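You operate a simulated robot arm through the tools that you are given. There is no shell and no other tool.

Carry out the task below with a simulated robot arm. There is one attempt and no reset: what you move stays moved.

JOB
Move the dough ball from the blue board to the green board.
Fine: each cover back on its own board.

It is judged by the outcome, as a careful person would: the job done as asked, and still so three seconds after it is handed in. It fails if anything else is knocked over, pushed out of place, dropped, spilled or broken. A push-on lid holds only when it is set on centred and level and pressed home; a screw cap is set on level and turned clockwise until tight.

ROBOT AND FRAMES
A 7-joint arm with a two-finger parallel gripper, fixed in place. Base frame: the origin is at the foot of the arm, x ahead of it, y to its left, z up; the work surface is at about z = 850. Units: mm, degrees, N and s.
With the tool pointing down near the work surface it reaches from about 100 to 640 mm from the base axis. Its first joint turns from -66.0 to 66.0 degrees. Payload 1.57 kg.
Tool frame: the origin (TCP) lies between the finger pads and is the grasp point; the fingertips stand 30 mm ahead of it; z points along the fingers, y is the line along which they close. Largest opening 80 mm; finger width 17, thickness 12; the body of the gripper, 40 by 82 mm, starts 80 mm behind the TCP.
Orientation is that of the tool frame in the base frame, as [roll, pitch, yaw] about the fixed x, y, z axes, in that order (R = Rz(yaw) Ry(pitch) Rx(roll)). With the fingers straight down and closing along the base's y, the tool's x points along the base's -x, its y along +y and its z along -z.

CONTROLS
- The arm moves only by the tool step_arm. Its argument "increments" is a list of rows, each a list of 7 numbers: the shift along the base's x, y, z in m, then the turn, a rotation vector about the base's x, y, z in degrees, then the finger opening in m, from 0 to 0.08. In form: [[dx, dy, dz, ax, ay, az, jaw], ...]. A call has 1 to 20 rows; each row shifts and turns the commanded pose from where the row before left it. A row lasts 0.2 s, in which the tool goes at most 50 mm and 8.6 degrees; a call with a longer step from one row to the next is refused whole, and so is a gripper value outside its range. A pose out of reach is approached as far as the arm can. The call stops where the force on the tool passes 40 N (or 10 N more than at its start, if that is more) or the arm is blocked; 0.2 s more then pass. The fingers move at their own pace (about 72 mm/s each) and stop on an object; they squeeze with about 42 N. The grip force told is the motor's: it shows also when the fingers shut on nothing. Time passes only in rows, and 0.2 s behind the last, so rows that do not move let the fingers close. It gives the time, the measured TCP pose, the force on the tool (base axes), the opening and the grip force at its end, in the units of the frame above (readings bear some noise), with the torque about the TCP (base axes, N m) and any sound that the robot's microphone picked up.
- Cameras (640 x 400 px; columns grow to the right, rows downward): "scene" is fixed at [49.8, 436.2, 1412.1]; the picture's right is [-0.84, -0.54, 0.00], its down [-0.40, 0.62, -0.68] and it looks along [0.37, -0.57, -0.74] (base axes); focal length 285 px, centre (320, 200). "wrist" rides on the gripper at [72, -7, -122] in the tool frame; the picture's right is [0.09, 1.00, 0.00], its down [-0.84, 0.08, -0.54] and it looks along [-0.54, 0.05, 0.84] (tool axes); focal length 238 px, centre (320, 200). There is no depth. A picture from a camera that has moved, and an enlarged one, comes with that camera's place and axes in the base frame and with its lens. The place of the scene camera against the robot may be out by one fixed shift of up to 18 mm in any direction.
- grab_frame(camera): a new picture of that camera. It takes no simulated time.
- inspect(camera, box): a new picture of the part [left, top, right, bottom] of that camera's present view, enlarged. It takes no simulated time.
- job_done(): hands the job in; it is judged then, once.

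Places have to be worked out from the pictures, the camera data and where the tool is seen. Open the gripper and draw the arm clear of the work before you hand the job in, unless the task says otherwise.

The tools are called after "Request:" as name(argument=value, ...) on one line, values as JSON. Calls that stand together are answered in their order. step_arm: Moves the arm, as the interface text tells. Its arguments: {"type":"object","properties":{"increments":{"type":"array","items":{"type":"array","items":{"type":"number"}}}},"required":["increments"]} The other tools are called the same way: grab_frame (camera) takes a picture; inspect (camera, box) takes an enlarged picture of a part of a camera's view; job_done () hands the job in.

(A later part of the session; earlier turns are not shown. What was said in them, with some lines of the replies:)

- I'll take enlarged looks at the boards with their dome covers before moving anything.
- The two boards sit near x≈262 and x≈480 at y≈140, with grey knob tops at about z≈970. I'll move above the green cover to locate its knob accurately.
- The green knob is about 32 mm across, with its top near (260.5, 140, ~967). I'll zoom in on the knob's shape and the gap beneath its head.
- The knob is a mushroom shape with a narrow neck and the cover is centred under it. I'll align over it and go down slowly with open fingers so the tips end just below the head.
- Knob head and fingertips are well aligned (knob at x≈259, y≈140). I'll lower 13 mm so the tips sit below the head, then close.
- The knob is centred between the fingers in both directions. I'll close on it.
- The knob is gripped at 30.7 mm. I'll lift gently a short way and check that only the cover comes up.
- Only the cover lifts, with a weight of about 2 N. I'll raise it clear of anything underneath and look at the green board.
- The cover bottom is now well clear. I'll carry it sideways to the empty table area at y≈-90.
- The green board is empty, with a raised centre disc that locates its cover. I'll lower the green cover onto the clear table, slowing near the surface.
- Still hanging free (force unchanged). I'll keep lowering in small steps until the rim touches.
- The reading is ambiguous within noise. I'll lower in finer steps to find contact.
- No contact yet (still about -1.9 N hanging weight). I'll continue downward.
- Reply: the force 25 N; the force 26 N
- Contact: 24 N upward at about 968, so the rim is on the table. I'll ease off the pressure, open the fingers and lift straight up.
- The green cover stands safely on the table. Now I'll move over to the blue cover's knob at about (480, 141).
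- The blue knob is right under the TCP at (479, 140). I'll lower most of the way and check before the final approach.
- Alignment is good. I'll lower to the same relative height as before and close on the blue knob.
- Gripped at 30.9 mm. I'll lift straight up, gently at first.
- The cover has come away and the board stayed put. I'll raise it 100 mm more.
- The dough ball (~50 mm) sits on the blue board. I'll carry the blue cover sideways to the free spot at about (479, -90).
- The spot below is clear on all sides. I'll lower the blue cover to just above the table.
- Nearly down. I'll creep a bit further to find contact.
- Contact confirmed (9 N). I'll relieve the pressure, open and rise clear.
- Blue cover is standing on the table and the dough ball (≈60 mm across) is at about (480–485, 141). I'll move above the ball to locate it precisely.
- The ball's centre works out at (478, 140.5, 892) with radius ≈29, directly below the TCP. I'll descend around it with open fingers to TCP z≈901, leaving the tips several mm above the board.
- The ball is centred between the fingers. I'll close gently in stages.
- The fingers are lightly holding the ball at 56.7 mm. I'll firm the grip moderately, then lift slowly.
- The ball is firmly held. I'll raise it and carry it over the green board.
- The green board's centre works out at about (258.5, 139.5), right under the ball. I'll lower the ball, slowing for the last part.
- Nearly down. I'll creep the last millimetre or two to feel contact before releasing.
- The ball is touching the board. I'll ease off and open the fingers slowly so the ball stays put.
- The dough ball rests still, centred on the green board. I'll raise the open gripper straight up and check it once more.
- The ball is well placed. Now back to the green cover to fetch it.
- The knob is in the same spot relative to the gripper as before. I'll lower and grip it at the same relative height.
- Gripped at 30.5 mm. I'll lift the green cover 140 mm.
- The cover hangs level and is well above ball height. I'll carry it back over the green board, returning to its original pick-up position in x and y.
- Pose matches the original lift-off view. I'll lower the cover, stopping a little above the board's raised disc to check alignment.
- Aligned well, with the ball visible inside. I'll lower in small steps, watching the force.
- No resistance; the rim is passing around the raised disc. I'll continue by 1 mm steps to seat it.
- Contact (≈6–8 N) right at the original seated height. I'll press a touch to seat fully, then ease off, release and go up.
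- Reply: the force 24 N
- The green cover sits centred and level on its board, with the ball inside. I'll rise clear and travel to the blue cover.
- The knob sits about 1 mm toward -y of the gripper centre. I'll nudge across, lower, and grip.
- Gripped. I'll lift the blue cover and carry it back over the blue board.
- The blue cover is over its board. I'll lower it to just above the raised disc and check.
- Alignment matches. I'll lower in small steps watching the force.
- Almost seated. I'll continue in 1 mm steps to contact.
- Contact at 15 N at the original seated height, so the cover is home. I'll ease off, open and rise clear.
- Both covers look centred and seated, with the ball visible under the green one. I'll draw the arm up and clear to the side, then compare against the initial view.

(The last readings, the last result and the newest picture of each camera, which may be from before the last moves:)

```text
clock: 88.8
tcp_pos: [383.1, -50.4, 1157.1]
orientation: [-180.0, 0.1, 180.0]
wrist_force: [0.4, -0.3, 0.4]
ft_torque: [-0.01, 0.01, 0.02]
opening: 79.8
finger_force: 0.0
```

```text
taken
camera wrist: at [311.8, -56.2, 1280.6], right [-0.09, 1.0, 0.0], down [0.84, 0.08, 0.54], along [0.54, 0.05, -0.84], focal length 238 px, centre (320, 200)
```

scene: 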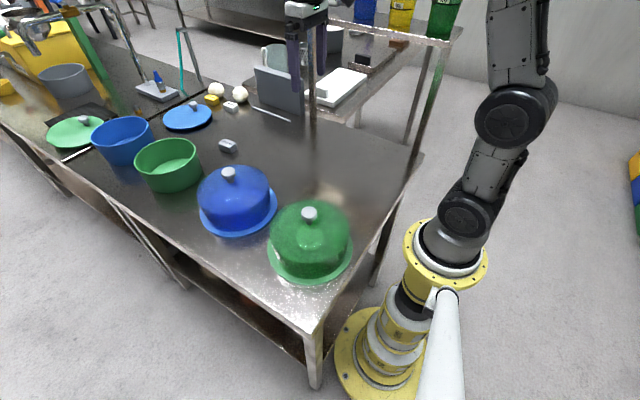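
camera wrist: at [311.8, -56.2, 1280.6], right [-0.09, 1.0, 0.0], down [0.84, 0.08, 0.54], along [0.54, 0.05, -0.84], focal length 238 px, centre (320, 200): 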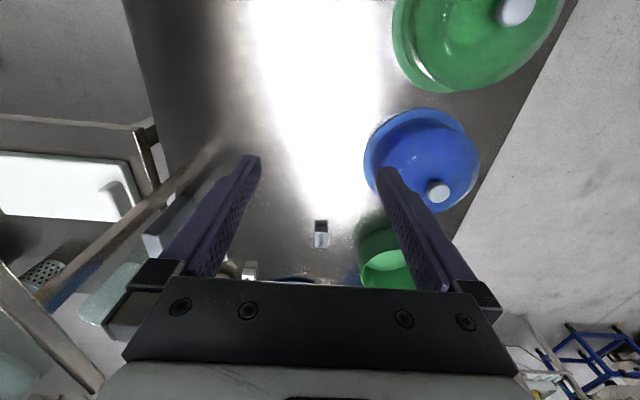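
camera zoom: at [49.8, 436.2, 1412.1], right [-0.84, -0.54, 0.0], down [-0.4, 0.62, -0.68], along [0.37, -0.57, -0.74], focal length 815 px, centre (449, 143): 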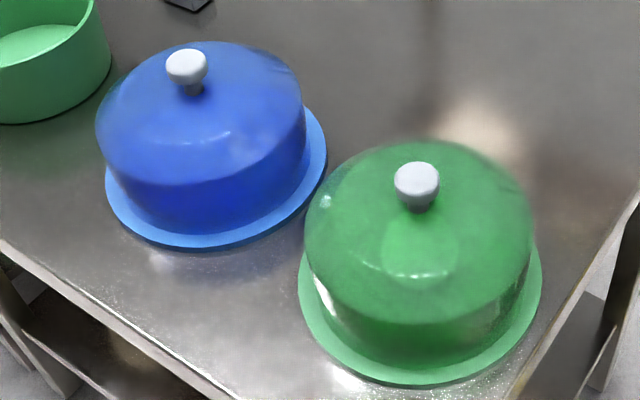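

Both covers match the initial view to within about a millimetre. I'll do one last close check of the blue cover's seating.

Request:
inspect(camera="scene", box=[190, 150, 290, 250])

Request:
inspect(camera="scene", box=[260, 190, 360, 290])

```text
4.00 times, centred on (240, 200) of scene
camera zoom: at [49.8, 436.2, 1412.1], right [-0.84, -0.54, 0.0], down [-0.4, 0.62, -0.68], along [0.37, -0.57, -0.74], focal length 1140 px, centre (640, 200)
```

zoom: 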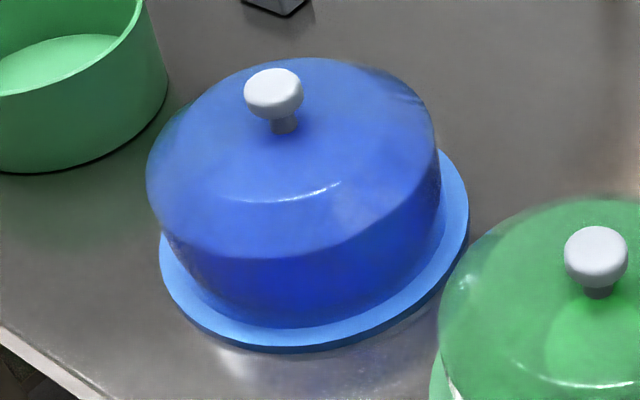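

```text
4.00 times, centred on (310, 240) of scene
camera zoom: at [49.8, 436.2, 1412.1], right [-0.84, -0.54, 0.0], down [-0.4, 0.62, -0.68], along [0.37, -0.57, -0.74], focal length 1140 px, centre (360, 40)
```

zoom: 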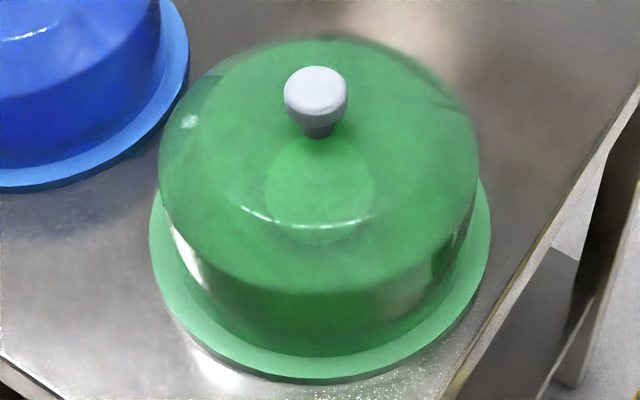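

Both covers are level and seated on their own boards. The dough ball is inside the green one, nothing else has moved, and the gripper is open and clear, so I'm handing in the job.

Request:
job_done()

```text
The job is handed in.
```

The dough ball is now on the green board, under the green cover. The blue cover is back on the now-empty blue board.

In the last pictures both covers sat level and within about a millimetre of where they started. The ball showed through the green cover, and nothing else on the table had moved. I had opened the gripper and moved the arm up and to the side before handing the job in. The tool only confirmed the hand-in; it didn't report a verdict.
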